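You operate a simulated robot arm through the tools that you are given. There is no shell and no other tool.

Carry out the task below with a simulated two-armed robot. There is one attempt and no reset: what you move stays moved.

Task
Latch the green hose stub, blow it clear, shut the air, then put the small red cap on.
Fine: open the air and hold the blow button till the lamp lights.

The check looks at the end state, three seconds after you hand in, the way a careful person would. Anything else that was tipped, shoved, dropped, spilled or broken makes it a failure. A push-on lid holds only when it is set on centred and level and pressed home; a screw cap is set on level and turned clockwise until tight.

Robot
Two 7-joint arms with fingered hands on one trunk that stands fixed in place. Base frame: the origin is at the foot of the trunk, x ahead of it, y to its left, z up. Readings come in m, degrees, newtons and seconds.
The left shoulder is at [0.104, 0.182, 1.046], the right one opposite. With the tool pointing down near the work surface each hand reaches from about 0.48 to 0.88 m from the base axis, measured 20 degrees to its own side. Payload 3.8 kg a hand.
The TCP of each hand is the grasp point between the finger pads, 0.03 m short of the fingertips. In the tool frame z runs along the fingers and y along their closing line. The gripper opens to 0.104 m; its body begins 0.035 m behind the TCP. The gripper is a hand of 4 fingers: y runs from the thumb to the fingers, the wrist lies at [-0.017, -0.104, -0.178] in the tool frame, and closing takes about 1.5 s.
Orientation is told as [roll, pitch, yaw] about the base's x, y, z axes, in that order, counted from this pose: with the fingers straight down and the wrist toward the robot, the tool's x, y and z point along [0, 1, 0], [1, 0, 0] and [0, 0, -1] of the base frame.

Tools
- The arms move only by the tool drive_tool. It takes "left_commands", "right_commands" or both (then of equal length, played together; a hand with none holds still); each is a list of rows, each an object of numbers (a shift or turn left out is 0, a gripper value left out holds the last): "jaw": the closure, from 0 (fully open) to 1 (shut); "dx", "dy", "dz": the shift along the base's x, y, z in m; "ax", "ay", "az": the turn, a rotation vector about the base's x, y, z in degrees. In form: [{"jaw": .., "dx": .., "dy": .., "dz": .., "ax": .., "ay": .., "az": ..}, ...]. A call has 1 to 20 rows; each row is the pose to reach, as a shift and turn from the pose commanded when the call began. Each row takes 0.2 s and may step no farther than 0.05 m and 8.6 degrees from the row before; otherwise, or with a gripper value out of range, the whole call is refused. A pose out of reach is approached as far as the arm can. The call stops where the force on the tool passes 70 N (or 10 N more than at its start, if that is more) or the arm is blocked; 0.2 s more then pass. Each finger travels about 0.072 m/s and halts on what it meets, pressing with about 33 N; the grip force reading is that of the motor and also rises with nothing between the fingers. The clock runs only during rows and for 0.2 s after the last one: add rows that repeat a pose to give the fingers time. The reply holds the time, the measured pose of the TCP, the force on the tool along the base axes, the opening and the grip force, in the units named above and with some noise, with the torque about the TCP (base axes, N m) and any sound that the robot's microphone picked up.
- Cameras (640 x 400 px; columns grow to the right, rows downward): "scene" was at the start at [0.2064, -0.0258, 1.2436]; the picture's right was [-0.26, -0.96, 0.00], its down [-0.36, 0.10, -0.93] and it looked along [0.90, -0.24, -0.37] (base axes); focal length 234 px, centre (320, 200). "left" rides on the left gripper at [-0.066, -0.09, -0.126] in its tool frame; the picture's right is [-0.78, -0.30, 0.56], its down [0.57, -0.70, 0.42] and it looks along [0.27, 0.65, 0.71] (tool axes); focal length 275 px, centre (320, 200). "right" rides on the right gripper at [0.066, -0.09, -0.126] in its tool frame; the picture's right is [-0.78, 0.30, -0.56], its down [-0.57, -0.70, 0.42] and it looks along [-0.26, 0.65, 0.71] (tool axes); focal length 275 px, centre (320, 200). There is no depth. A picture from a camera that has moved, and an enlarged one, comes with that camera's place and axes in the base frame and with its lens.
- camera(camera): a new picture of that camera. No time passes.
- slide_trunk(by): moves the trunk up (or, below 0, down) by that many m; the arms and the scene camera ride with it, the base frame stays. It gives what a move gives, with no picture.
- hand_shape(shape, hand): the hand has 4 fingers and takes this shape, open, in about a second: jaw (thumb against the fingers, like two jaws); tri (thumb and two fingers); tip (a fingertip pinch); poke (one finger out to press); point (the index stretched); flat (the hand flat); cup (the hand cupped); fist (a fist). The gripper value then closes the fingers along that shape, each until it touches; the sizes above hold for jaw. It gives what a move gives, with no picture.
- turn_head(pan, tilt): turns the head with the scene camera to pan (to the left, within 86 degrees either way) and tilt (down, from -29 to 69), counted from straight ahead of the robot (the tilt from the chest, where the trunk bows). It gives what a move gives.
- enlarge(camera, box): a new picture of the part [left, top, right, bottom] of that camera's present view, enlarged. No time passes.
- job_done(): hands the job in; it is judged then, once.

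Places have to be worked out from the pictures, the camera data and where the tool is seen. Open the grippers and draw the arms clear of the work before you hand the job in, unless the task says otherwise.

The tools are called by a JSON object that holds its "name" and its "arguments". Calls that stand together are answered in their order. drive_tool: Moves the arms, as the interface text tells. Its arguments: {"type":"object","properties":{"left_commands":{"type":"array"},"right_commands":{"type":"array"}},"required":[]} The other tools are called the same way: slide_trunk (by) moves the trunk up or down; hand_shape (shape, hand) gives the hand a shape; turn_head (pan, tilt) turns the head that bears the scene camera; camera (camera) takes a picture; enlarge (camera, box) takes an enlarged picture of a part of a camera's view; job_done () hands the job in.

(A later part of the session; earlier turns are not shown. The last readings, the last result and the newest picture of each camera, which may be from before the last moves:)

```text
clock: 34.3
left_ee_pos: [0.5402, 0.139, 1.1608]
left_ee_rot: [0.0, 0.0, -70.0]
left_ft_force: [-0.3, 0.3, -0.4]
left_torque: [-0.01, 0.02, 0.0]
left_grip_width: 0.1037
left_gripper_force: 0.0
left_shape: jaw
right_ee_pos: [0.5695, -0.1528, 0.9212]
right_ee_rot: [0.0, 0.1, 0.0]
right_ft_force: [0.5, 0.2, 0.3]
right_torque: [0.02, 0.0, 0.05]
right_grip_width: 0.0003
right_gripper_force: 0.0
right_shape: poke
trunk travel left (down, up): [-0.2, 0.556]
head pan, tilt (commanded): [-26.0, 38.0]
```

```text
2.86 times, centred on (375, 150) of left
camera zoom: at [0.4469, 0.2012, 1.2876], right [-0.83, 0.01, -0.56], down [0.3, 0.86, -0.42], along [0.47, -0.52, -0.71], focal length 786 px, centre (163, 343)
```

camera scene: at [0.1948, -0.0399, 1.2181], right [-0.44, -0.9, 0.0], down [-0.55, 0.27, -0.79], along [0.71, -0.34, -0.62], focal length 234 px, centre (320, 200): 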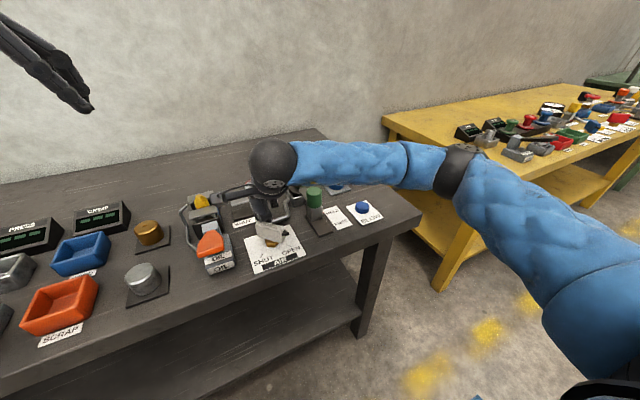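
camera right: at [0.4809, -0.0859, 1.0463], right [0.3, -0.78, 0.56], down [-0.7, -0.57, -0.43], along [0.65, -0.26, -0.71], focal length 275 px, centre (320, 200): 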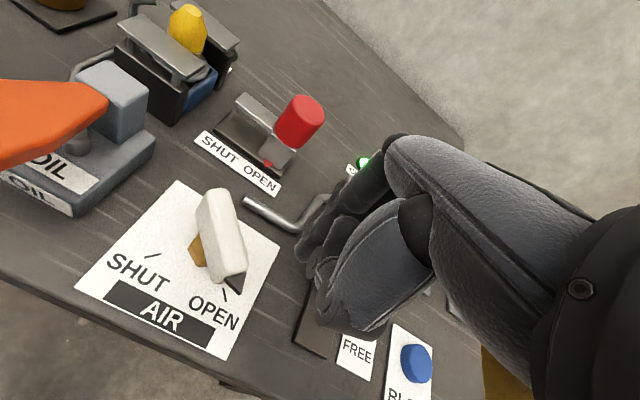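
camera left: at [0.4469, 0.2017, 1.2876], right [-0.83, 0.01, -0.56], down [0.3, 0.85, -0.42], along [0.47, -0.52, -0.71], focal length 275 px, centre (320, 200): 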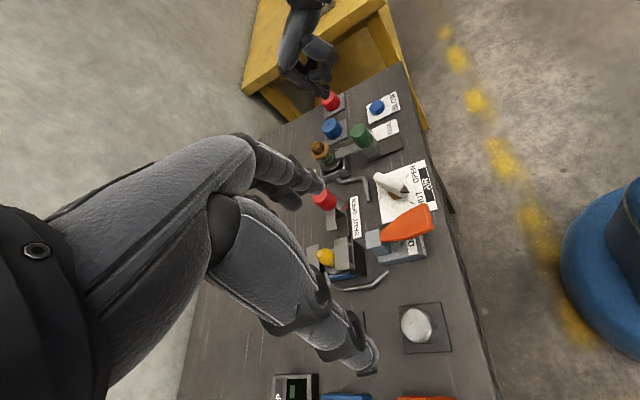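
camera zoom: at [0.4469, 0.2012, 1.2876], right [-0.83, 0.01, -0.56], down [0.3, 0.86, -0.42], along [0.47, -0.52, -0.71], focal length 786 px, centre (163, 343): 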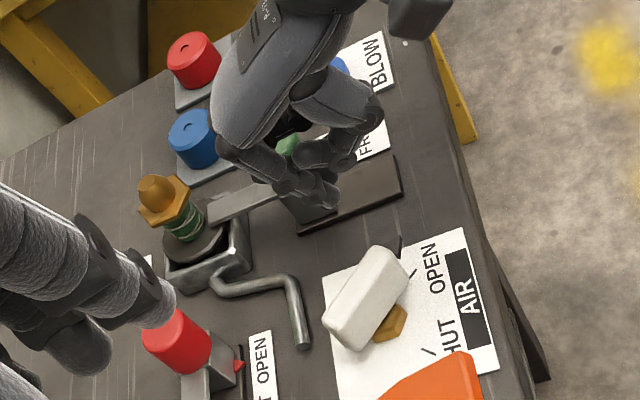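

The lamp stays lit. I shift slightly toward the lever and lower beside the pointer half, keeping clear of the green knob.

{"name": "drive_tool", "arguments": {"right_commands": [{"dx": 0.0045, "dy": 0.007, "dz": -0.01}, {"dx": 0.0045, "dy": 0.007, "dz": -0.025}, {"dx": 0.0045, "dy": 0.007, "dz": -0.04}, {"dx": 0.0045, "dy": 0.007, "dz": -0.051}]}}

{"name": "enlarge", "arguments": {"camera": "left", "box": [340, 100, 450, 220]}}

{"name": "camera", "arguments": {"camera": "right"}}

{"name": "enlarge", "arguments": {"camera": "scene", "box": [240, 180, 340, 275]}}

```text
clock: 35.3
left_ee_pos: [0.54, 0.1385, 1.1613]
left_ee_rot: [0.0, 0.0, -70.0]
left_ft_force: [0.8, 0.5, 0.1]
left_torque: [0.03, -0.02, 0.02]
left_grip_width: 0.1036
left_gripper_force: 0.1
left_shape: jaw
right_ee_pos: [0.5752, -0.1463, 0.8701]
right_ee_rot: [0.0, 0.0, 0.0]
right_ft_force: [0.5, 0.0, -0.2]
right_torque: [-0.01, 0.02, 0.0]
right_grip_width: 0.0003
right_gripper_force: 0.0
right_shape: poke
trunk travel left (down, up): [-0.2, 0.556]
head pan, tilt (commanded): [-26.0, 38.0]
```

```text
3.33 times, centred on (395, 160) of left
camera zoom: at [0.4468, 0.2015, 1.2876], right [-0.83, 0.01, -0.56], down [0.3, 0.86, -0.42], along [0.47, -0.52, -0.71], focal length 918 px, centre (70, 333)
```

zoom: 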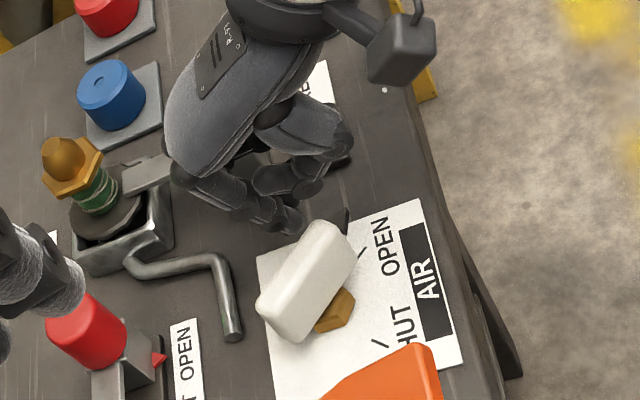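

```text
taken
camera right: at [0.4865, -0.079, 0.9955], right [0.3, -0.78, 0.56], down [-0.7, -0.57, -0.42], along [0.65, -0.26, -0.71], focal length 275 px, centre (320, 200)
```

right: 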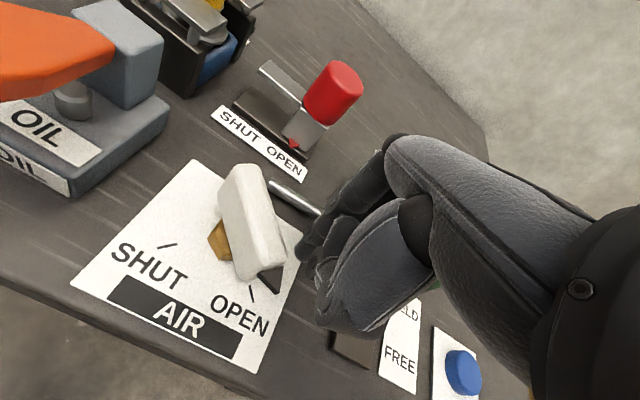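

```text
4.21 times, centred on (290, 228) of scene
camera zoom: at [0.1945, -0.0392, 1.2181], right [-0.44, -0.9, 0.0], down [-0.55, 0.27, -0.79], along [0.71, -0.35, -0.62], focal length 983 px, centre (446, 84)
```

zoom: 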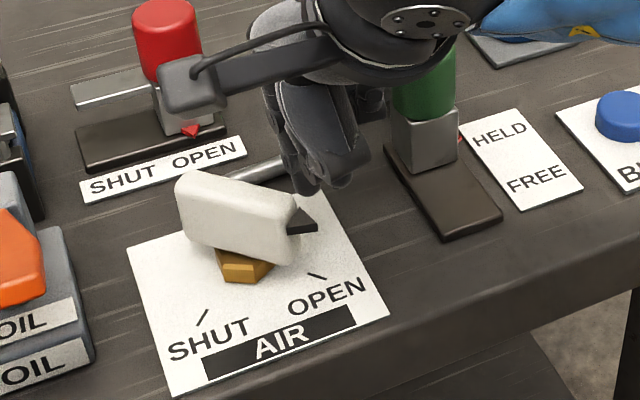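

The tip is at about [0.578,-0.141,0.84], beside the pointer half. I push it along the reverse arc toward SHUT, first half.

{"name": "drive_tool", "arguments": {"right_commands": [{"dx": -0.007, "dy": 0.0058}, {"dx": -0.0107, "dy": 0.0067}, {"dx": -0.0145, "dy": 0.0076}, {"dx": -0.019, "dy": 0.0098}, {"dx": -0.023, "dy": 0.012}, {"dx": -0.0265, "dy": 0.0152}, {"dx": -0.03, "dy": 0.0185}]}}

{"name": "enlarge", "arguments": {"camera": "scene", "box": [240, 180, 340, 275]}}

{"name": "camera", "arguments": {"camera": "right"}}

```text
clock: 36.9
left_ee_pos: [0.5396, 0.14, 1.1614]
left_ee_rot: [0.0, -0.1, -70.0]
left_ft_force: [0.4, 0.6, -0.2]
left_torque: [0.01, -0.02, 0.0]
left_grip_width: 0.1038
left_gripper_force: 0.1
left_shape: jaw
right_ee_pos: [0.5433, -0.1288, 0.8708]
right_ee_rot: [-0.1, 0.0, 0.0]
right_ft_force: [1.4, -0.6, -0.6]
right_torque: [0.01, -0.01, -0.03]
right_grip_width: 0.0
right_gripper_force: 0.0
right_shape: poke
trunk travel left (down, up): [-0.2, 0.556]
head pan, tilt (commanded): [-26.0, 38.0]
```

```text
4.21 times, centred on (290, 228) of scene
camera zoom: at [0.1945, -0.0392, 1.2181], right [-0.44, -0.9, 0.0], down [-0.55, 0.27, -0.79], along [0.71, -0.35, -0.62], focal length 983 px, centre (446, 84)
```

zoom: 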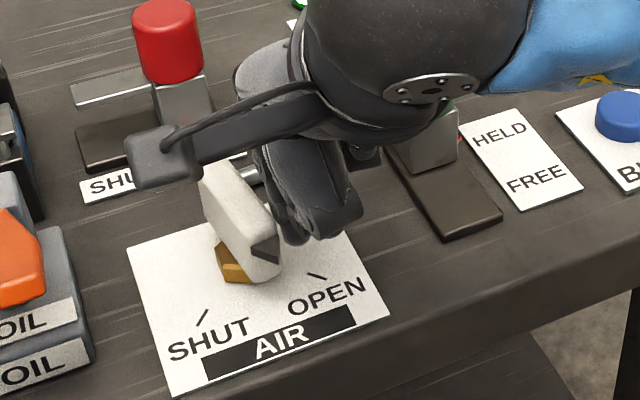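

```text
taken
camera right: at [0.454, -0.0619, 0.9958], right [0.3, -0.78, 0.56], down [-0.7, -0.57, -0.42], along [0.65, -0.26, -0.71], focal length 275 px, centre (320, 200)
```

right: 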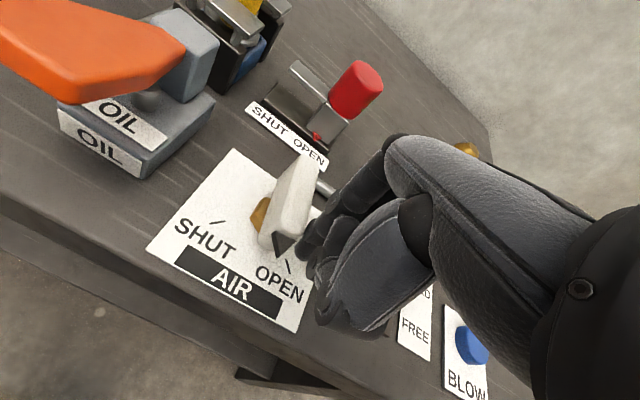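

The lever is moving back smoothly. I continue along the arc.

{"name": "drive_tool", "arguments": {"right_commands": [{"dx": -0.0028, "dy": 0.004}, {"dx": -0.0052, "dy": 0.008}, {"dx": -0.0067, "dy": 0.0125}, {"dx": -0.008, "dy": 0.0171}, {"dx": -0.0083, "dy": 0.0219}, {"dx": -0.0085, "dy": 0.0267}]}}

{"name": "enlarge", "arguments": {"camera": "scene", "box": [240, 180, 340, 275]}}

{"name": "camera", "arguments": {"camera": "right"}}

```text
clock: 38.3
left_ee_pos: [0.5397, 0.1392, 1.1618]
left_ee_rot: [0.0, 0.0, -70.0]
left_ft_force: [-0.9, 1.1, 0.1]
left_torque: [-0.01, -0.03, -0.01]
left_grip_width: 0.1038
left_gripper_force: 0.1
left_shape: jaw
right_ee_pos: [0.5353, -0.1013, 0.8716]
right_ee_rot: [0.0, 0.0, 0.0]
right_ft_force: [-0.2, -1.2, -0.1]
right_torque: [0.0, 0.01, -0.01]
right_grip_width: 0.0001
right_gripper_force: 0.0
right_shape: poke
trunk travel left (down, up): [-0.2, 0.556]
head pan, tilt (commanded): [-26.0, 38.0]
```

```text
4.21 times, centred on (290, 228) of scene
camera zoom: at [0.1944, -0.0392, 1.2182], right [-0.44, -0.9, 0.0], down [-0.55, 0.27, -0.79], along [0.71, -0.35, -0.62], focal length 983 px, centre (446, 84)
```

zoom: 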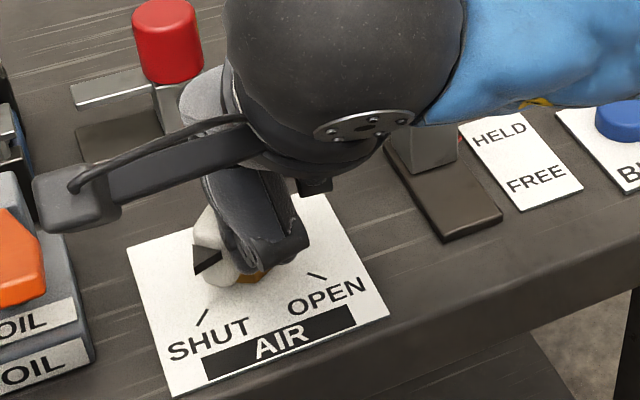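

```text
taken
camera right: at [0.4466, -0.034, 0.9967], right [0.3, -0.78, 0.56], down [-0.7, -0.57, -0.42], along [0.65, -0.26, -0.71], focal length 275 px, centre (320, 200)
```

right: 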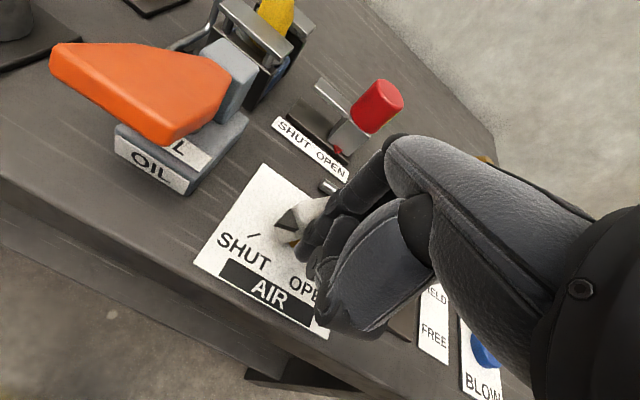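

The pointer is nearly back to its original SHUT place. A few millimetres more to feel the stop.

{"name": "drive_tool", "arguments": {"right_commands": [{"dx": 0.0005, "dy": 0.003}, {"dx": 0.001, "dy": 0.0055}]}}

{"name": "enlarge", "arguments": {"camera": "scene", "box": [240, 180, 340, 275]}}

```text
clock: 38.9
left_ee_pos: [0.5394, 0.1383, 1.1631]
left_ee_rot: [0.0, 0.0, -70.0]
left_ft_force: [0.9, 1.0, -0.1]
left_torque: [0.01, 0.02, 0.0]
left_grip_width: 0.1036
left_gripper_force: 0.1
left_shape: jaw
right_ee_pos: [0.5366, -0.0974, 0.8705]
right_ee_rot: [0.0, 0.0, 0.0]
right_ft_force: [-2.3, -6.6, 1.8]
right_torque: [-0.01, 0.01, -0.03]
right_grip_width: 0.0
right_gripper_force: 0.1
right_shape: poke
trunk travel left (down, up): [-0.2, 0.556]
head pan, tilt (commanded): [-26.0, 38.0]
```

```text
4.21 times, centred on (290, 228) of scene
camera zoom: at [0.194, -0.0399, 1.2182], right [-0.44, -0.9, 0.0], down [-0.55, 0.27, -0.79], along [0.71, -0.34, -0.62], focal length 983 px, centre (446, 84)
```

zoom: 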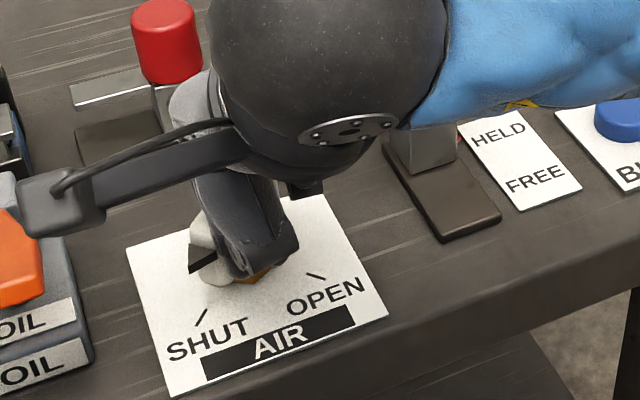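

The stop is felt and the pointer is back exactly on SHUT. I back off, lift clear and move the hand toward the caps, high up.

{"name": "drive_tool", "arguments": {"right_commands": [{"dy": -0.006}, {"dx": -0.004, "dy": -0.014}, {"dx": -0.004, "dy": -0.014, "dz": 0.03}, {"dx": -0.004, "dy": -0.014, "dz": 0.07}, {"dx": -0.004, "dy": -0.02, "dz": 0.11}, {"dx": 0.0, "dy": -0.06, "dz": 0.14}, {"dx": 0.0, "dy": -0.1, "dz": 0.16}, {"dx": 0.02, "dy": -0.14, "dz": 0.16}, {"dx": 0.04, "dy": -0.18, "dz": 0.16}, {"dx": 0.06, "dy": -0.22, "dz": 0.16}]}}

{"name": "hand_shape", "arguments": {"hand": "right", "shape": "jaw"}}

{"name": "camera", "arguments": {"camera": "scene"}}

{"name": "enlarge", "arguments": {"camera": "scene", "box": [240, 150, 400, 275]}}

{"name": "camera", "arguments": {"camera": "right"}}

{"name": "enlarge", "arguments": {"camera": "left", "box": [300, 80, 450, 220]}}

```text
refused: row 6 steps farther than a row can; nothing moved
```

```text
clock: 39.8
left_ee_pos: [0.5314, 0.1371, 1.1671]
left_ee_rot: [0.4, -0.1, -69.9]
left_ft_force: [-0.3, 0.4, 0.5]
left_torque: [0.0, 0.01, 0.01]
left_grip_width: 0.1036
left_gripper_force: 0.1
left_shape: jaw
right_ee_pos: [0.5264, -0.1005, 0.8738]
right_ee_rot: [-0.5, 0.6, 0.1]
right_ft_force: [-66.4, -36.9, 19.2]
right_torque: [-0.3, 0.09, -0.87]
right_grip_width: 0.0581
right_gripper_force: 0.0
right_shape: jaw
trunk travel left (down, up): [-0.2, 0.556]
head pan, tilt (commanded): [-26.0, 38.0]
```

```text
taken
camera scene: at [0.1852, -0.0434, 1.2197], right [-0.44, -0.9, -0.01], down [-0.55, 0.27, -0.79], along [0.71, -0.34, -0.61], focal length 234 px, centre (320, 200)
```

scene: 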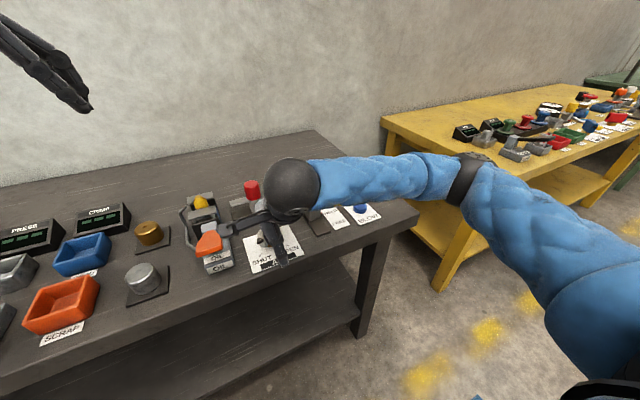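

```text
3.20 times, centred on (320, 212) of scene
camera zoom: at [0.1852, -0.0434, 1.2197], right [-0.44, -0.9, -0.01], down [-0.55, 0.27, -0.79], along [0.71, -0.34, -0.61], focal length 747 px, centre (320, 160)
```

zoom: 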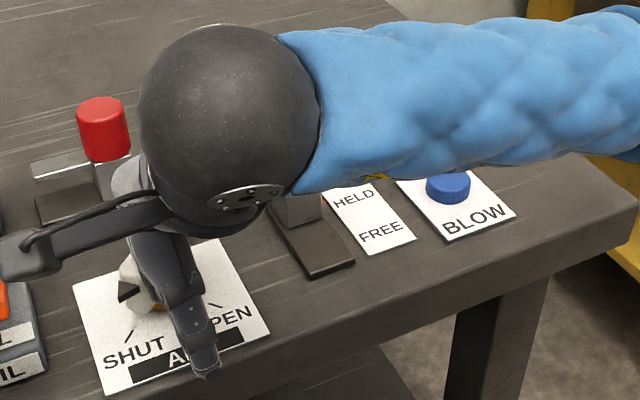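

```text
taken
camera right: at [0.4385, -0.0327, 0.998], right [0.3, -0.77, 0.56], down [-0.7, -0.58, -0.41], along [0.64, -0.27, -0.72], focal length 275 px, centre (320, 200)
```

right: 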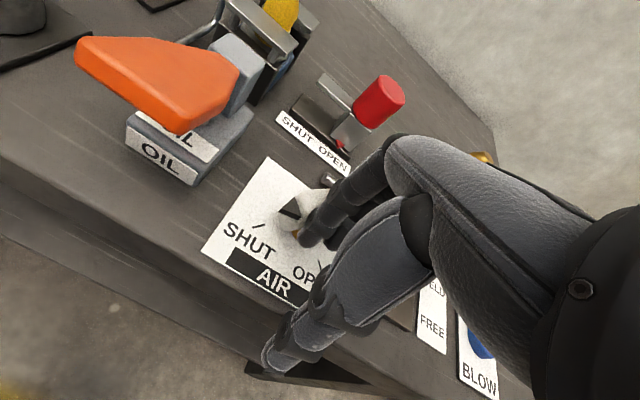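

```text
2.86 times, centred on (375, 150) of left
camera zoom: at [0.4376, 0.1977, 1.2921], right [-0.83, 0.01, -0.56], down [0.3, 0.86, -0.42], along [0.48, -0.52, -0.71], focal length 786 px, centre (163, 343)
```

zoom: 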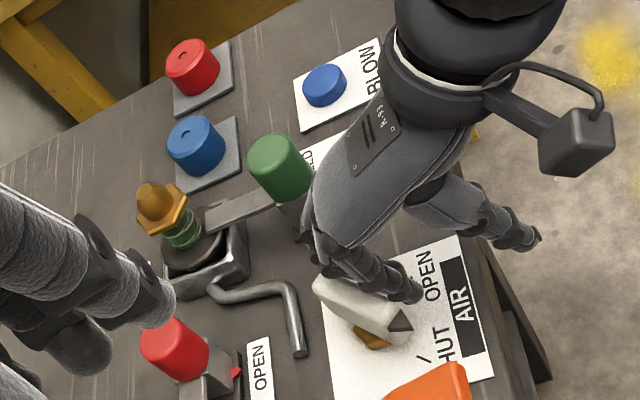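

The move was refused but the shape change ran, so the opening fingers now press against the lever (about 78 N); the pointer is still at SHUT. I immediately ease the fingers closed a bit and back the hand away in −x/−y.

{"name": "drive_tool", "arguments": {"right_commands": [{"jaw": 0.75, "dx": -0.004, "dy": -0.002}, {"jaw": 0.75, "dx": -0.008, "dy": -0.005}, {"jaw": 0.75, "dx": -0.014, "dy": -0.009}, {"jaw": 0.75, "dx": -0.02, "dy": -0.012}]}}

```text
clock: 40.8
left_ee_pos: [0.5388, 0.1386, 1.1615]
left_ee_rot: [0.0, 0.0, -70.0]
left_ft_force: [0.3, 0.6, -0.1]
left_torque: [0.0, 0.03, -0.01]
left_grip_width: 0.1037
left_gripper_force: 0.0
left_shape: jaw
right_ee_pos: [0.5166, -0.1082, 0.8705]
right_ee_rot: [0.1, 0.1, 0.0]
right_ft_force: [-0.1, 0.7, 0.3]
right_torque: [0.04, 0.0, -0.02]
right_grip_width: 0.0263
right_gripper_force: 0.0
right_shape: jaw
trunk travel left (down, up): [-0.2, 0.556]
head pan, tilt (commanded): [-26.0, 38.0]
```

The contact force is gone. I lift straight up in small steps and then look at the lever.

{"name": "drive_tool", "arguments": {"right_commands": [{"jaw": 0.75, "dx": -0.004, "dy": -0.004, "dz": 0.02}, {"jaw": 0.75, "dx": -0.004, "dy": -0.004, "dz": 0.06}, {"jaw": 0.75, "dx": -0.004, "dy": -0.004, "dz": 0.1}, {"jaw": 0.75, "dx": -0.004, "dy": -0.004, "dz": 0.14}, {"jaw": 0.75, "dx": -0.004, "dy": -0.04, "dz": 0.15}, {"jaw": 0.75, "dx": -0.004, "dy": -0.08, "dz": 0.16}]}}

{"name": "enlarge", "arguments": {"camera": "scene", "box": [240, 150, 400, 275]}}

{"name": "enlarge", "arguments": {"camera": "left", "box": [300, 80, 450, 220]}}

{"name": "camera", "arguments": {"camera": "right"}}

```text
clock: 42.2
left_ee_pos: [0.5385, 0.1401, 1.1615]
left_ee_rot: [0.0, 0.0, -70.0]
left_ft_force: [0.6, -0.6, -0.5]
left_torque: [0.01, 0.02, 0.02]
left_grip_width: 0.1037
left_gripper_force: 0.0
left_shape: jaw
right_ee_pos: [0.5141, -0.1885, 1.0319]
right_ee_rot: [-0.1, 0.1, 0.2]
right_ft_force: [-0.3, 0.6, 0.7]
right_torque: [-0.04, 0.05, -0.03]
right_grip_width: 0.0262
right_gripper_force: 0.1
right_shape: jaw
trunk travel left (down, up): [-0.2, 0.556]
head pan, tilt (commanded): [-26.0, 38.0]
```

```text
3.20 times, centred on (320, 212) of scene
camera zoom: at [0.1942, -0.0396, 1.2182], right [-0.44, -0.9, 0.0], down [-0.55, 0.27, -0.79], along [0.71, -0.34, -0.62], focal length 747 px, centre (320, 160)
```

zoom: 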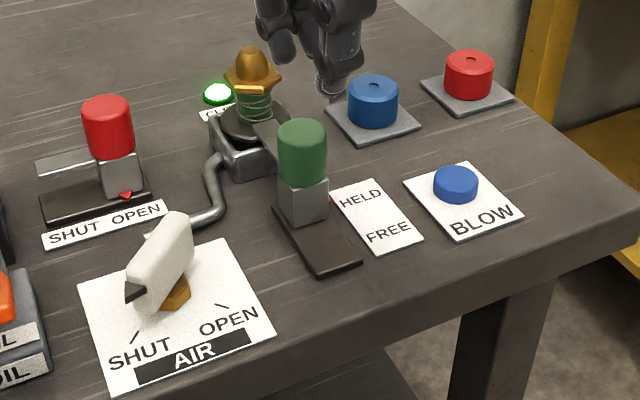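

```text
2.86 times, centred on (375, 150) of left
camera zoom: at [0.4463, 0.2013, 1.2879], right [-0.83, 0.01, -0.56], down [0.3, 0.86, -0.42], along [0.47, -0.52, -0.71], focal length 786 px, centre (163, 343)
```

zoom: 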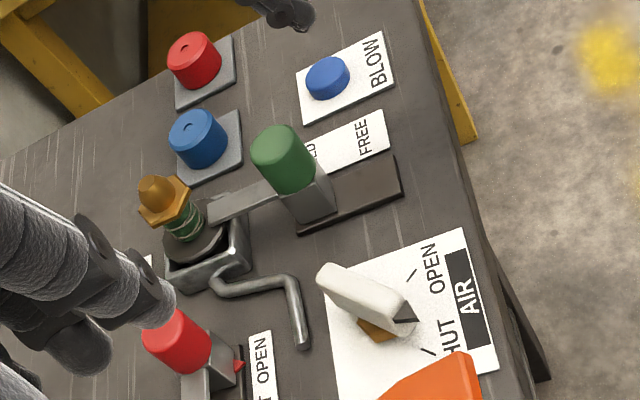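

```text
taken
camera right: at [0.4244, -0.1214, 1.1567], right [0.3, -0.78, 0.56], down [-0.7, -0.57, -0.42], along [0.65, -0.26, -0.71], focal length 275 px, centre (320, 200)
```

right: 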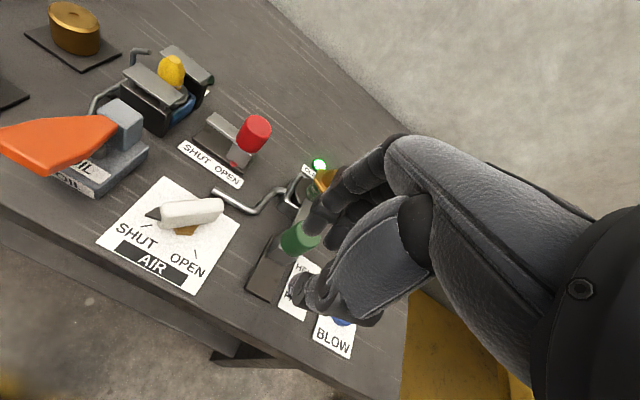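

Everything looks fine: lever at SHUT, lamp lit, latch HELD. I now study the nipple and the caps closely.

{"name": "enlarge", "arguments": {"camera": "scene", "box": [275, 155, 335, 205]}}

{"name": "enlarge", "arguments": {"camera": "left", "box": [295, 80, 355, 150]}}

{"name": "enlarge", "arguments": {"camera": "left", "box": [290, 120, 370, 190]}}

{"name": "enlarge", "arguments": {"camera": "scene", "box": [320, 155, 390, 205]}}

```text
8.00 times, centred on (305, 180) of scene
camera zoom: at [0.1942, -0.0396, 1.2182], right [-0.44, -0.9, 0.0], down [-0.55, 0.27, -0.79], along [0.71, -0.34, -0.62], focal length 1868 px, centre (440, 360)
```

zoom: 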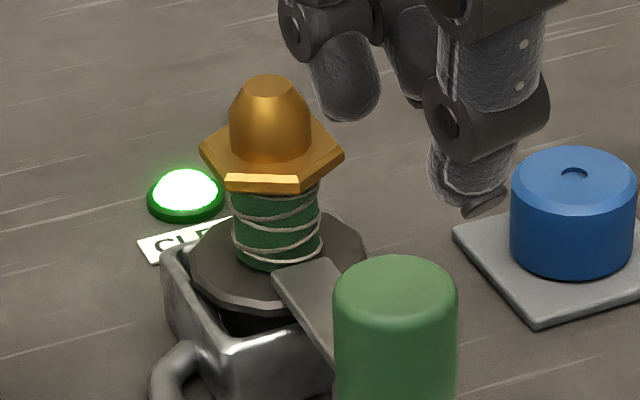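

```text
5.71 times, centred on (325, 115) of left
camera zoom: at [0.4463, 0.2013, 1.2879], right [-0.83, 0.01, -0.56], down [0.3, 0.86, -0.42], along [0.47, -0.52, -0.71], focal length 1573 px, centre (291, 686)
```

zoom: 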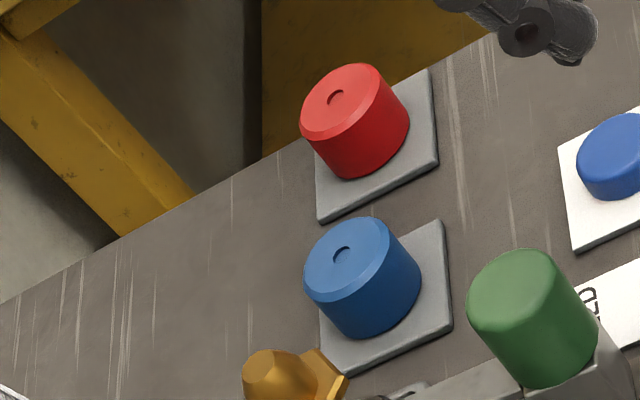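

```text
5.71 times, centred on (330, 155) of left
camera zoom: at [0.4463, 0.2013, 1.2879], right [-0.83, 0.01, -0.56], down [0.3, 0.86, -0.42], along [0.47, -0.52, -0.71], focal length 1573 px, centre (263, 457)
```

zoom: 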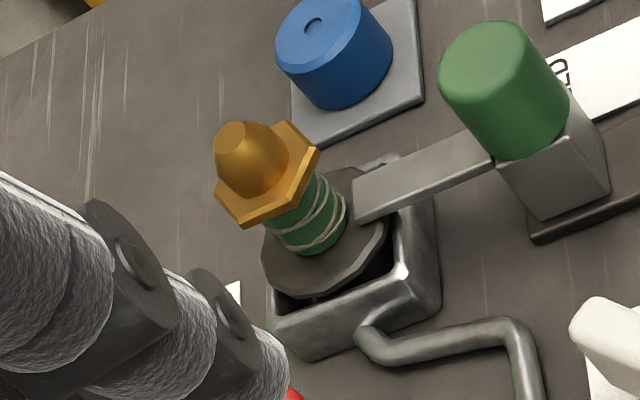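

```text
8.00 times, centred on (355, 180) of scene
camera zoom: at [0.1942, -0.0396, 1.2182], right [-0.44, -0.9, 0.0], down [-0.55, 0.27, -0.79], along [0.71, -0.34, -0.62], focal length 1868 px, centre (40, 360)
```

zoom: 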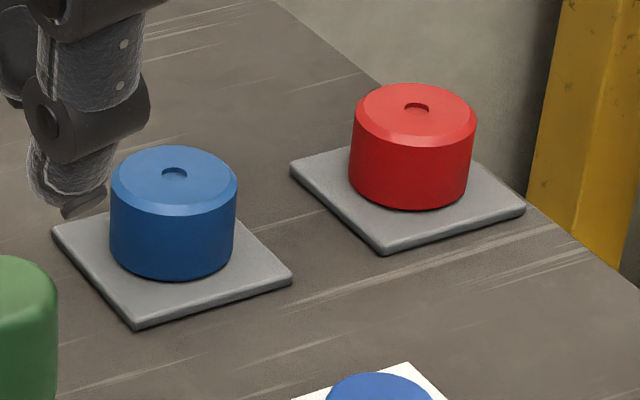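

The nipple is smooth (no thread), so the cap is a push-on. Scene and left cameras agree: red cap top centre ≈ [0.708,-0.456,0.840], nipple top ≈ [0.709,-0.227,0.908]. I carry the hand over to above the red cap and open it there.

{"name": "drive_tool", "arguments": {"right_commands": [{"jaw": 0.75, "dx": 0.02, "dy": -0.033, "dz": 0.0}, {"jaw": 0.75, "dx": 0.045, "dy": -0.066, "dz": 0.0}, {"jaw": 0.6, "dx": 0.07, "dy": -0.1, "dz": 0.0}, {"jaw": 0.3, "dx": 0.095, "dy": -0.134, "dz": -0.005}, {"jaw": 0.0, "dx": 0.12, "dy": -0.168, "dz": -0.01}, {"jaw": 0.0, "dx": 0.143, "dy": -0.2, "dz": -0.02}, {"jaw": 0.0, "dx": 0.165, "dy": -0.232, "dz": -0.03}, {"jaw": 0.0, "dx": 0.186, "dy": -0.262, "dz": -0.042}, {"jaw": 0.0, "dx": 0.186, "dy": -0.262, "dz": -0.042}]}}

{"name": "camera", "arguments": {"camera": "right"}}

{"name": "enlarge", "arguments": {"camera": "scene", "box": [300, 120, 430, 220]}}

{"name": "enlarge", "arguments": {"camera": "left", "box": [270, 50, 400, 160]}}

```text
clock: 44.2
left_ee_pos: [0.5396, 0.1396, 1.1622]
left_ee_rot: [-0.1, 0.0, -70.0]
left_ft_force: [-0.5, -0.2, 0.5]
left_torque: [0.03, 0.01, -0.01]
left_grip_width: 0.1036
left_gripper_force: 0.0
left_shape: jaw
right_ee_pos: [0.6956, -0.4497, 0.9884]
right_ee_rot: [0.0, 0.0, 0.2]
right_ft_force: [0.3, 0.2, 0.2]
right_torque: [0.03, 0.0, -0.04]
right_grip_width: 0.1037
right_gripper_force: 0.0
right_shape: jaw
trunk travel left (down, up): [-0.2, 0.556]
head pan, tilt (commanded): [-26.0, 38.0]
```

```text
taken
camera right: at [0.6073, -0.3814, 1.1132], right [0.3, -0.78, 0.56], down [-0.7, -0.57, -0.42], along [0.65, -0.26, -0.71], focal length 275 px, centre (320, 200)
```

right: 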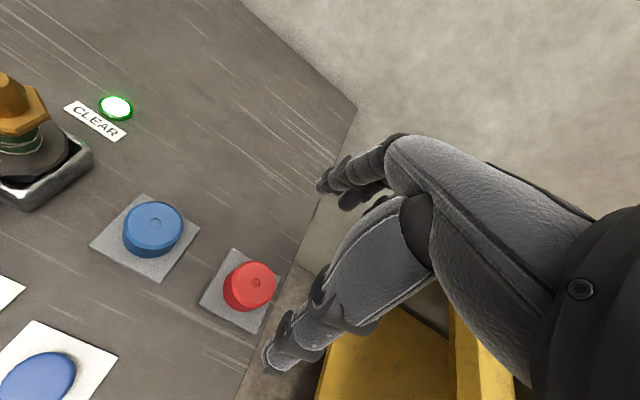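

```text
4.00 times, centred on (365, 170) of scene
camera zoom: at [0.1943, -0.0391, 1.2182], right [-0.44, -0.9, 0.0], down [-0.55, 0.27, -0.79], along [0.71, -0.35, -0.62], focal length 934 px, centre (140, 320)
```

zoom: 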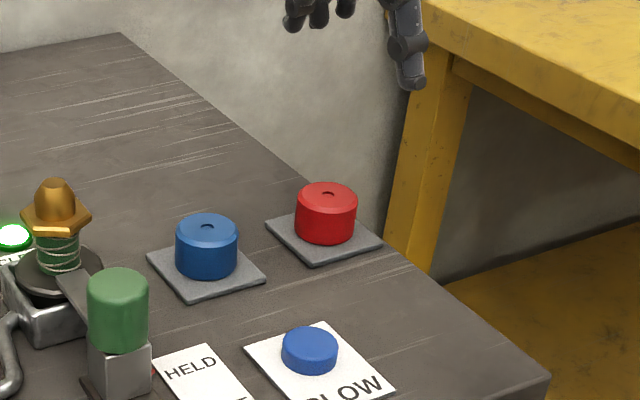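

```text
3.64 times, centred on (335, 105) of left
camera zoom: at [0.4465, 0.2016, 1.2878], right [-0.83, 0.01, -0.56], down [0.3, 0.86, -0.42], along [0.47, -0.52, -0.71], focal length 1001 px, centre (266, 546)
```

zoom: 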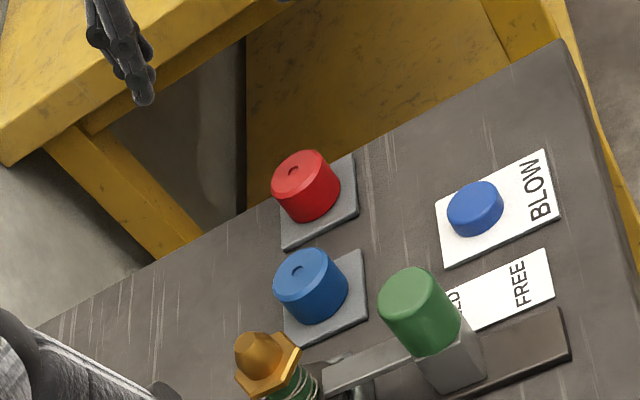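

Right-camera estimate of the cap is [0.713,-0.453], so I take [0.710,-0.4545]. I shift over it and lower to just above the cap top, then check alignment.

{"name": "drive_tool", "arguments": {"right_commands": [{"dx": 0.007, "dy": -0.004, "dz": -0.03}, {"dx": 0.013, "dy": -0.006, "dz": -0.06}, {"dx": 0.013, "dy": -0.006, "dz": -0.085}, {"dx": 0.013, "dy": -0.006, "dz": -0.085}]}}

{"name": "camera", "arguments": {"camera": "right"}}

{"name": "enlarge", "arguments": {"camera": "scene", "box": [300, 120, 430, 220]}}

{"name": "enlarge", "arguments": {"camera": "left", "box": [270, 50, 400, 160]}}

```text
clock: 45.2
left_ee_pos: [0.5402, 0.1401, 1.1617]
left_ee_rot: [0.0, 0.0, -70.0]
left_ft_force: [-0.4, 0.2, -0.4]
left_torque: [-0.03, 0.02, 0.03]
left_grip_width: 0.1037
left_gripper_force: 0.1
left_shape: jaw
right_ee_pos: [0.7101, -0.4553, 0.9033]
right_ee_rot: [-0.1, 0.1, 0.1]
right_ft_force: [0.3, 0.5, 0.6]
right_torque: [-0.01, 0.01, 0.02]
right_grip_width: 0.1037
right_gripper_force: 0.1
right_shape: jaw
trunk travel left (down, up): [-0.2, 0.556]
head pan, tilt (commanded): [-26.0, 38.0]
```

```text
taken
camera right: at [0.6215, -0.3881, 1.0277], right [0.3, -0.78, 0.56], down [-0.7, -0.57, -0.42], along [0.65, -0.26, -0.71], focal length 275 px, centre (320, 200)
```

right: 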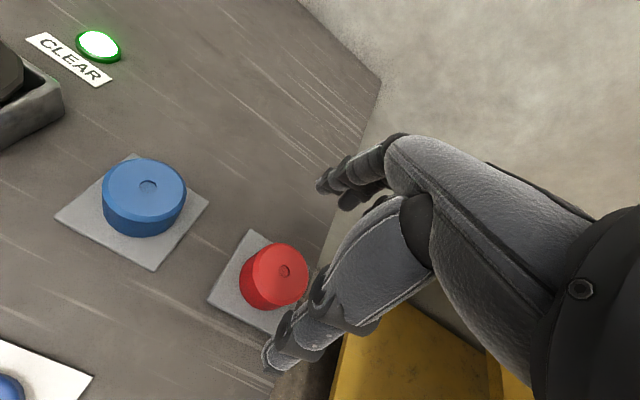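

```text
4.00 times, centred on (365, 170) of scene
camera zoom: at [0.1944, -0.0391, 1.2182], right [-0.44, -0.9, 0.0], down [-0.55, 0.27, -0.79], along [0.71, -0.35, -0.62], focal length 934 px, centre (140, 320)
```

zoom: 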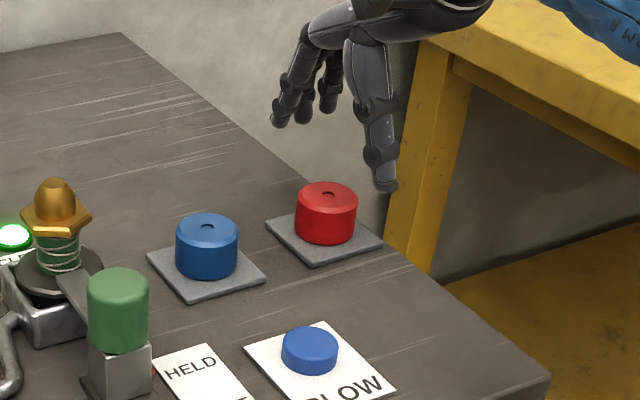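

```text
3.64 times, centred on (335, 105) of left
camera zoom: at [0.4466, 0.2016, 1.2877], right [-0.83, 0.01, -0.56], down [0.3, 0.86, -0.42], along [0.47, -0.52, -0.71], focal length 1001 px, centre (266, 546)
```

zoom: 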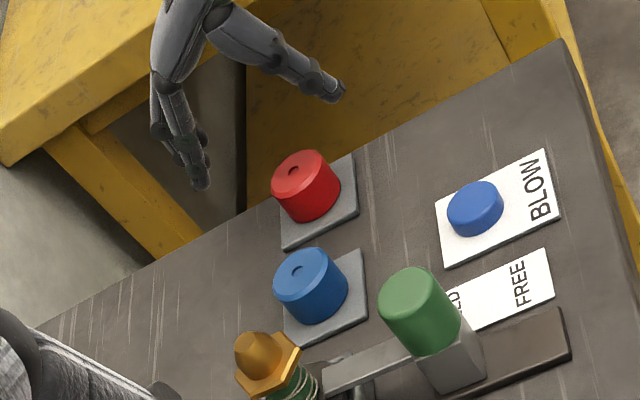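

The cap lies within about 2 mm of the tool axis. I lower so the fingertips end about 8 mm above the cap's rim.

{"name": "drive_tool", "arguments": {"right_commands": [{"dz": -0.02}, {"dz": -0.04}, {"dz": -0.059}, {"dz": -0.059}]}}

{"name": "enlarge", "arguments": {"camera": "scene", "box": [320, 140, 400, 210]}}

{"name": "enlarge", "arguments": {"camera": "left", "box": [290, 60, 370, 130]}}

{"name": "camera", "arguments": {"camera": "right"}}

```text
clock: 46.2
left_ee_pos: [0.5395, 0.1397, 1.1614]
left_ee_rot: [0.0, 0.0, -70.0]
left_ft_force: [0.3, 0.3, -0.6]
left_torque: [-0.01, 0.01, -0.02]
left_grip_width: 0.1033
left_gripper_force: 0.1
left_shape: jaw
right_ee_pos: [0.7102, -0.4556, 0.8453]
right_ee_rot: [-0.1, 0.0, 0.0]
right_ft_force: [-0.5, 1.4, 0.0]
right_torque: [-0.02, -0.01, 0.04]
right_grip_width: 0.1037
right_gripper_force: 0.0
right_shape: jaw
trunk travel left (down, up): [-0.2, 0.556]
head pan, tilt (commanded): [-26.0, 38.0]
```

```text
5.71 times, centred on (360, 175) of scene
camera zoom: at [0.1944, -0.0392, 1.2182], right [-0.44, -0.9, 0.0], down [-0.55, 0.27, -0.79], along [0.71, -0.35, -0.62], focal length 1335 px, centre (91, 343)
```

zoom: 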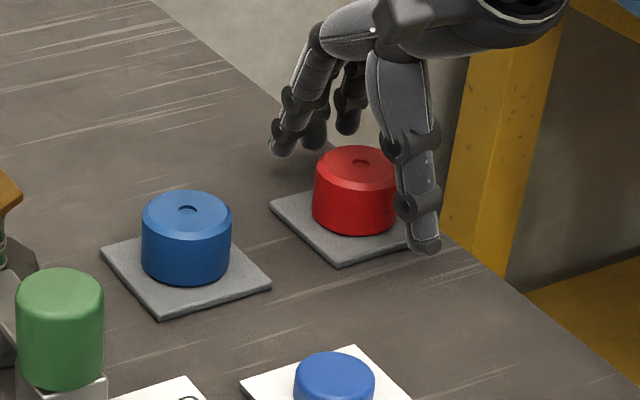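

```text
5.71 times, centred on (330, 95) of left
camera zoom: at [0.4466, 0.2016, 1.2877], right [-0.83, 0.01, -0.56], down [0.3, 0.86, -0.42], along [0.47, -0.52, -0.71], focal length 1573 px, centre (263, 800)
```

zoom: 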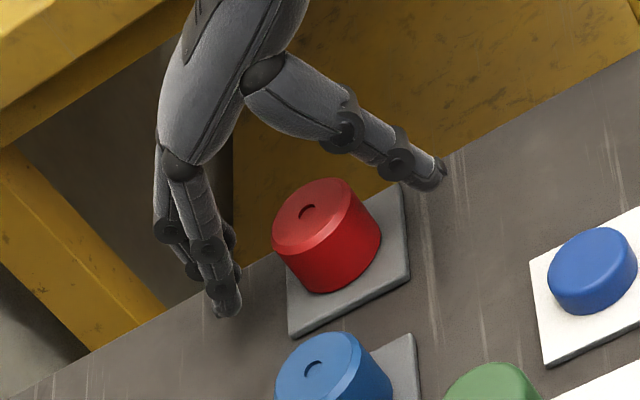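

```text
taken
camera right: at [0.6221, -0.3881, 0.9707], right [0.3, -0.78, 0.56], down [-0.7, -0.57, -0.42], along [0.65, -0.26, -0.71], focal length 275 px, centre (320, 200)
```

right: 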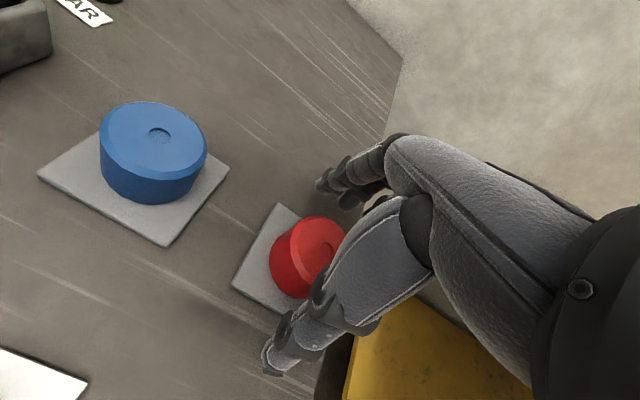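

The cap is centred between thumb and fingers in all views. I close on it.

{"name": "drive_tool", "arguments": {"right_commands": [{"jaw": 0.3}, {"jaw": 0.45}, {"jaw": 0.55}, {"jaw": 0.7}, {"jaw": 0.8}, {"jaw": 0.8}, {"jaw": 0.8}]}}

{"name": "enlarge", "arguments": {"camera": "scene", "box": [320, 140, 400, 210]}}

{"name": "enlarge", "arguments": {"camera": "left", "box": [290, 60, 370, 130]}}

{"name": "enlarge", "arguments": {"camera": "right", "box": [240, 170, 400, 350]}}

```text
clock: 47.8
left_ee_pos: [0.5396, 0.1395, 1.1611]
left_ee_rot: [0.0, 0.0, -70.0]
left_ft_force: [0.8, 0.5, 0.4]
left_torque: [0.04, 0.01, 0.0]
left_grip_width: 0.1037
left_gripper_force: 0.1
left_shape: jaw
right_ee_pos: [0.7122, -0.4557, 0.8452]
right_ee_rot: [-0.1, 0.1, 0.1]
right_ft_force: [0.3, 0.4, 0.0]
right_torque: [-0.02, 0.0, -0.01]
right_grip_width: 0.0386
right_gripper_force: 32.9
right_shape: jaw
trunk travel left (down, up): [-0.2, 0.556]
head pan, tilt (commanded): [-26.0, 38.0]
```

```text
5.71 times, centred on (360, 175) of scene
camera zoom: at [0.1945, -0.0392, 1.2181], right [-0.44, -0.9, 0.0], down [-0.55, 0.27, -0.79], along [0.71, -0.35, -0.62], focal length 1335 px, centre (91, 343)
```

zoom: 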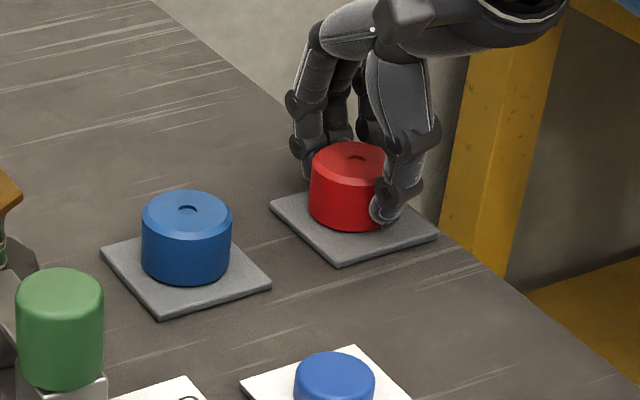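

```text
5.71 times, centred on (330, 95) of left
camera zoom: at [0.4468, 0.2015, 1.2876], right [-0.83, 0.01, -0.56], down [0.3, 0.86, -0.42], along [0.47, -0.52, -0.71], focal length 1573 px, centre (263, 800)
```

zoom: 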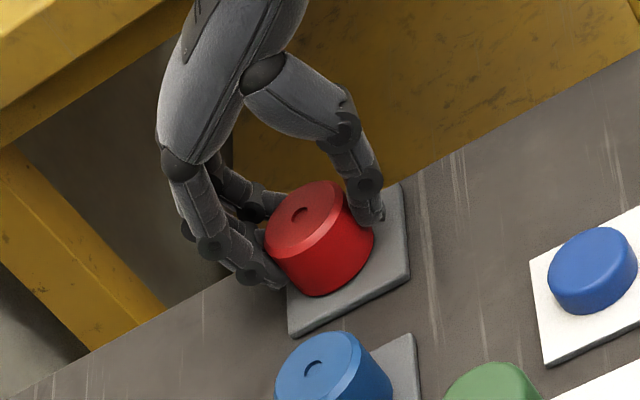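

```text
2.22 times, centred on (320, 260) of right
camera zoom: at [0.6223, -0.3881, 0.9709], right [0.3, -0.78, 0.56], down [-0.7, -0.57, -0.42], along [0.65, -0.26, -0.71], focal length 612 px, centre (320, 67)
```

zoom: 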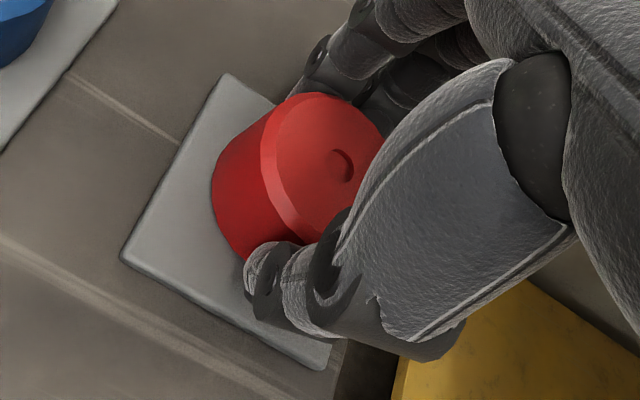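

The cap is gripped (33 N). I lift it gently a few centimetres and check that it stays level.

{"name": "drive_tool", "arguments": {"right_commands": [{"dz": 0.01}, {"dz": 0.03}, {"dz": 0.06}, {"dz": 0.09}, {"dz": 0.09}]}}

{"name": "enlarge", "arguments": {"camera": "scene", "box": [320, 110, 400, 190]}}

{"name": "enlarge", "arguments": {"camera": "left", "box": [280, 40, 370, 120]}}

{"name": "enlarge", "arguments": {"camera": "right", "box": [240, 170, 400, 350]}}

```text
clock: 49.0
left_ee_pos: [0.5396, 0.139, 1.1617]
left_ee_rot: [0.0, -0.1, -70.0]
left_ft_force: [0.7, 0.4, -0.3]
left_torque: [-0.03, 0.02, 0.03]
left_grip_width: 0.104
left_gripper_force: 0.1
left_shape: jaw
right_ee_pos: [0.7106, -0.4568, 0.9363]
right_ee_rot: [0.0, 0.2, 0.0]
right_ft_force: [1.2, -0.2, -1.2]
right_torque: [0.03, -0.01, 0.03]
right_grip_width: 0.0388
right_gripper_force: 32.9
right_shape: jaw
trunk travel left (down, up): [-0.2, 0.556]
head pan, tilt (commanded): [-26.0, 38.0]
```

```text
5.00 times, centred on (360, 150) of scene
camera zoom: at [0.1947, -0.0393, 1.218], right [-0.44, -0.9, 0.0], down [-0.55, 0.27, -0.79], along [0.71, -0.35, -0.62], focal length 1168 px, centre (120, 450)
```

zoom: 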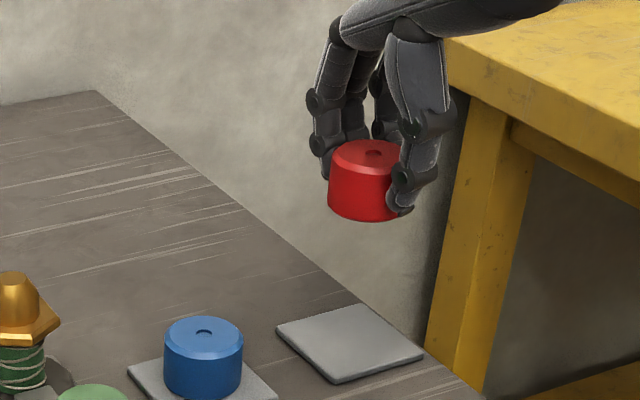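

```text
5.00 times, centred on (325, 80) of left
camera zoom: at [0.447, 0.2014, 1.2875], right [-0.83, 0.01, -0.56], down [0.3, 0.86, -0.42], along [0.47, -0.52, -0.71], focal length 1376 px, centre (295, 800)
```

zoom: 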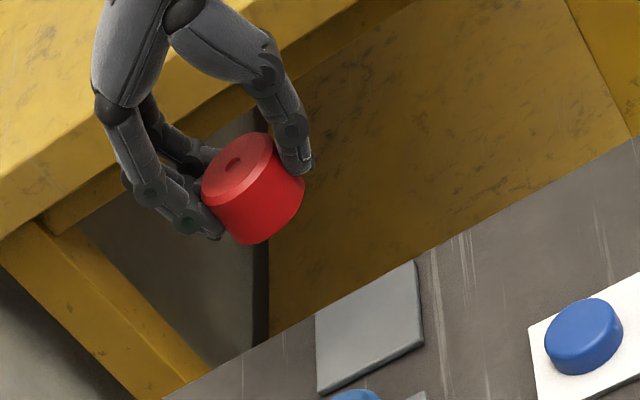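

```text
2.22 times, centred on (320, 260) of right
camera zoom: at [0.6221, -0.3898, 1.0626], right [0.3, -0.78, 0.56], down [-0.7, -0.57, -0.42], along [0.65, -0.26, -0.71], focal length 612 px, centre (320, 67)
```

zoom: 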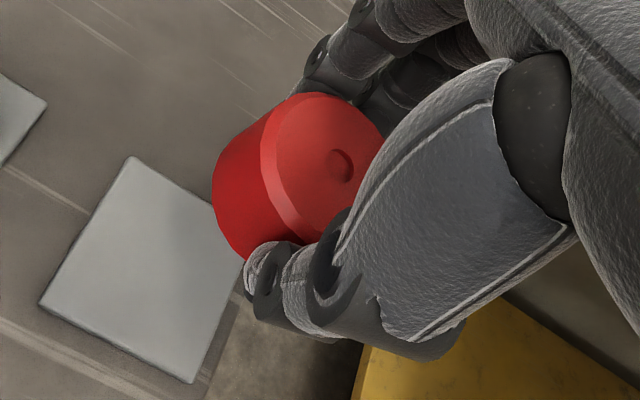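

The cap is held in the same level attitude as on its plate, with its centre about +3 mm x / −2 mm y from the TCP. I raise it and carry it over to above the nipple.

{"name": "drive_tool", "arguments": {"right_commands": [{"dz": 0.03}, {"dz": 0.064, "dy": 0.01}, {"dz": 0.064, "dy": 0.045}, {"dz": 0.064, "dy": 0.085}, {"dz": 0.064, "dy": 0.125}, {"dz": 0.064, "dy": 0.165, "dx": -0.001}, {"dz": 0.064, "dy": 0.2, "dx": -0.002}, {"dz": 0.064, "dy": 0.222, "dx": -0.003}, {"dz": 0.064, "dy": 0.231, "dx": -0.0035}, {"dz": 0.064, "dy": 0.231, "dx": -0.0035}]}}

{"name": "enlarge", "arguments": {"camera": "scene", "box": [270, 120, 350, 200]}}

{"name": "enlarge", "arguments": {"camera": "left", "box": [270, 80, 370, 180]}}

{"name": "camera", "arguments": {"camera": "right"}}

```text
clock: 51.2
left_ee_pos: [0.5393, 0.1388, 1.1627]
left_ee_rot: [0.0, 0.0, -70.0]
left_ft_force: [-0.1, 0.0, 0.9]
left_torque: [0.01, 0.0, 0.03]
left_grip_width: 0.104
left_gripper_force: 0.0
left_shape: jaw
right_ee_pos: [0.7081, -0.2241, 0.9997]
right_ee_rot: [0.0, 0.0, 0.1]
right_ft_force: [-0.2, -1.0, 0.2]
right_torque: [0.02, -0.02, 0.01]
right_grip_width: 0.0388
right_gripper_force: 33.6
right_shape: jaw
trunk travel left (down, up): [-0.2, 0.556]
head pan, tilt (commanded): [-26.0, 38.0]
```

```text
5.00 times, centred on (310, 160) of scene
camera zoom: at [0.1945, -0.0392, 1.2181], right [-0.44, -0.9, 0.0], down [-0.55, 0.27, -0.79], along [0.71, -0.35, -0.62], focal length 1168 px, centre (370, 400)
```

zoom: 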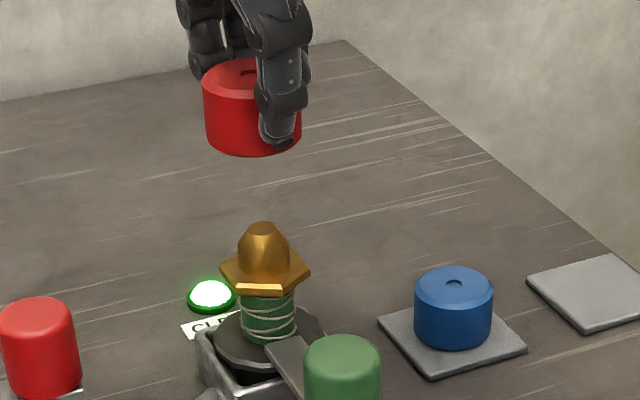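

```text
4.00 times, centred on (320, 130) of left
camera zoom: at [0.4468, 0.2015, 1.2876], right [-0.83, 0.01, -0.56], down [0.3, 0.86, -0.42], along [0.47, -0.52, -0.71], focal length 1101 px, centre (320, 480)
```

zoom: 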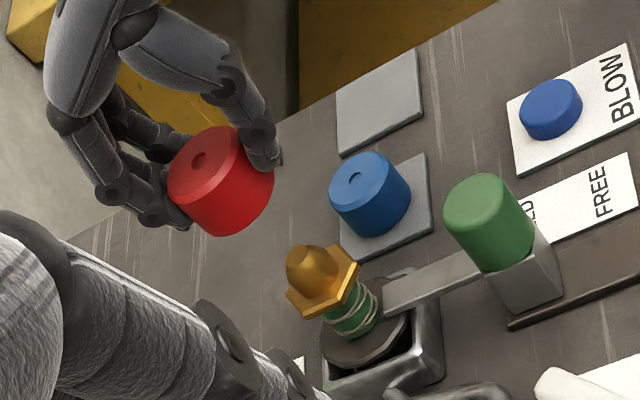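

```text
taken
camera right: at [0.6185, -0.1574, 1.1241], right [0.3, -0.78, 0.56], down [-0.7, -0.57, -0.42], along [0.65, -0.26, -0.71], focal length 275 px, centre (320, 200)
```

right: 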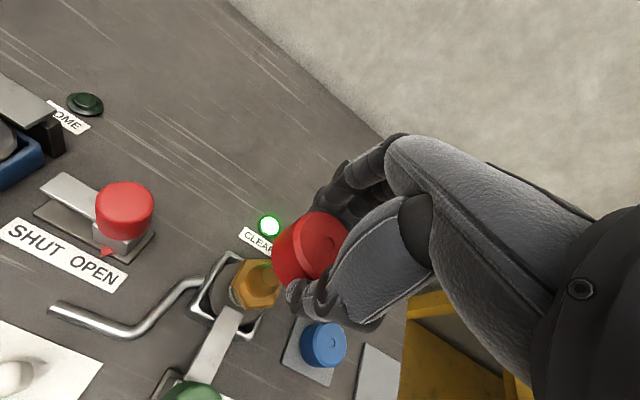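

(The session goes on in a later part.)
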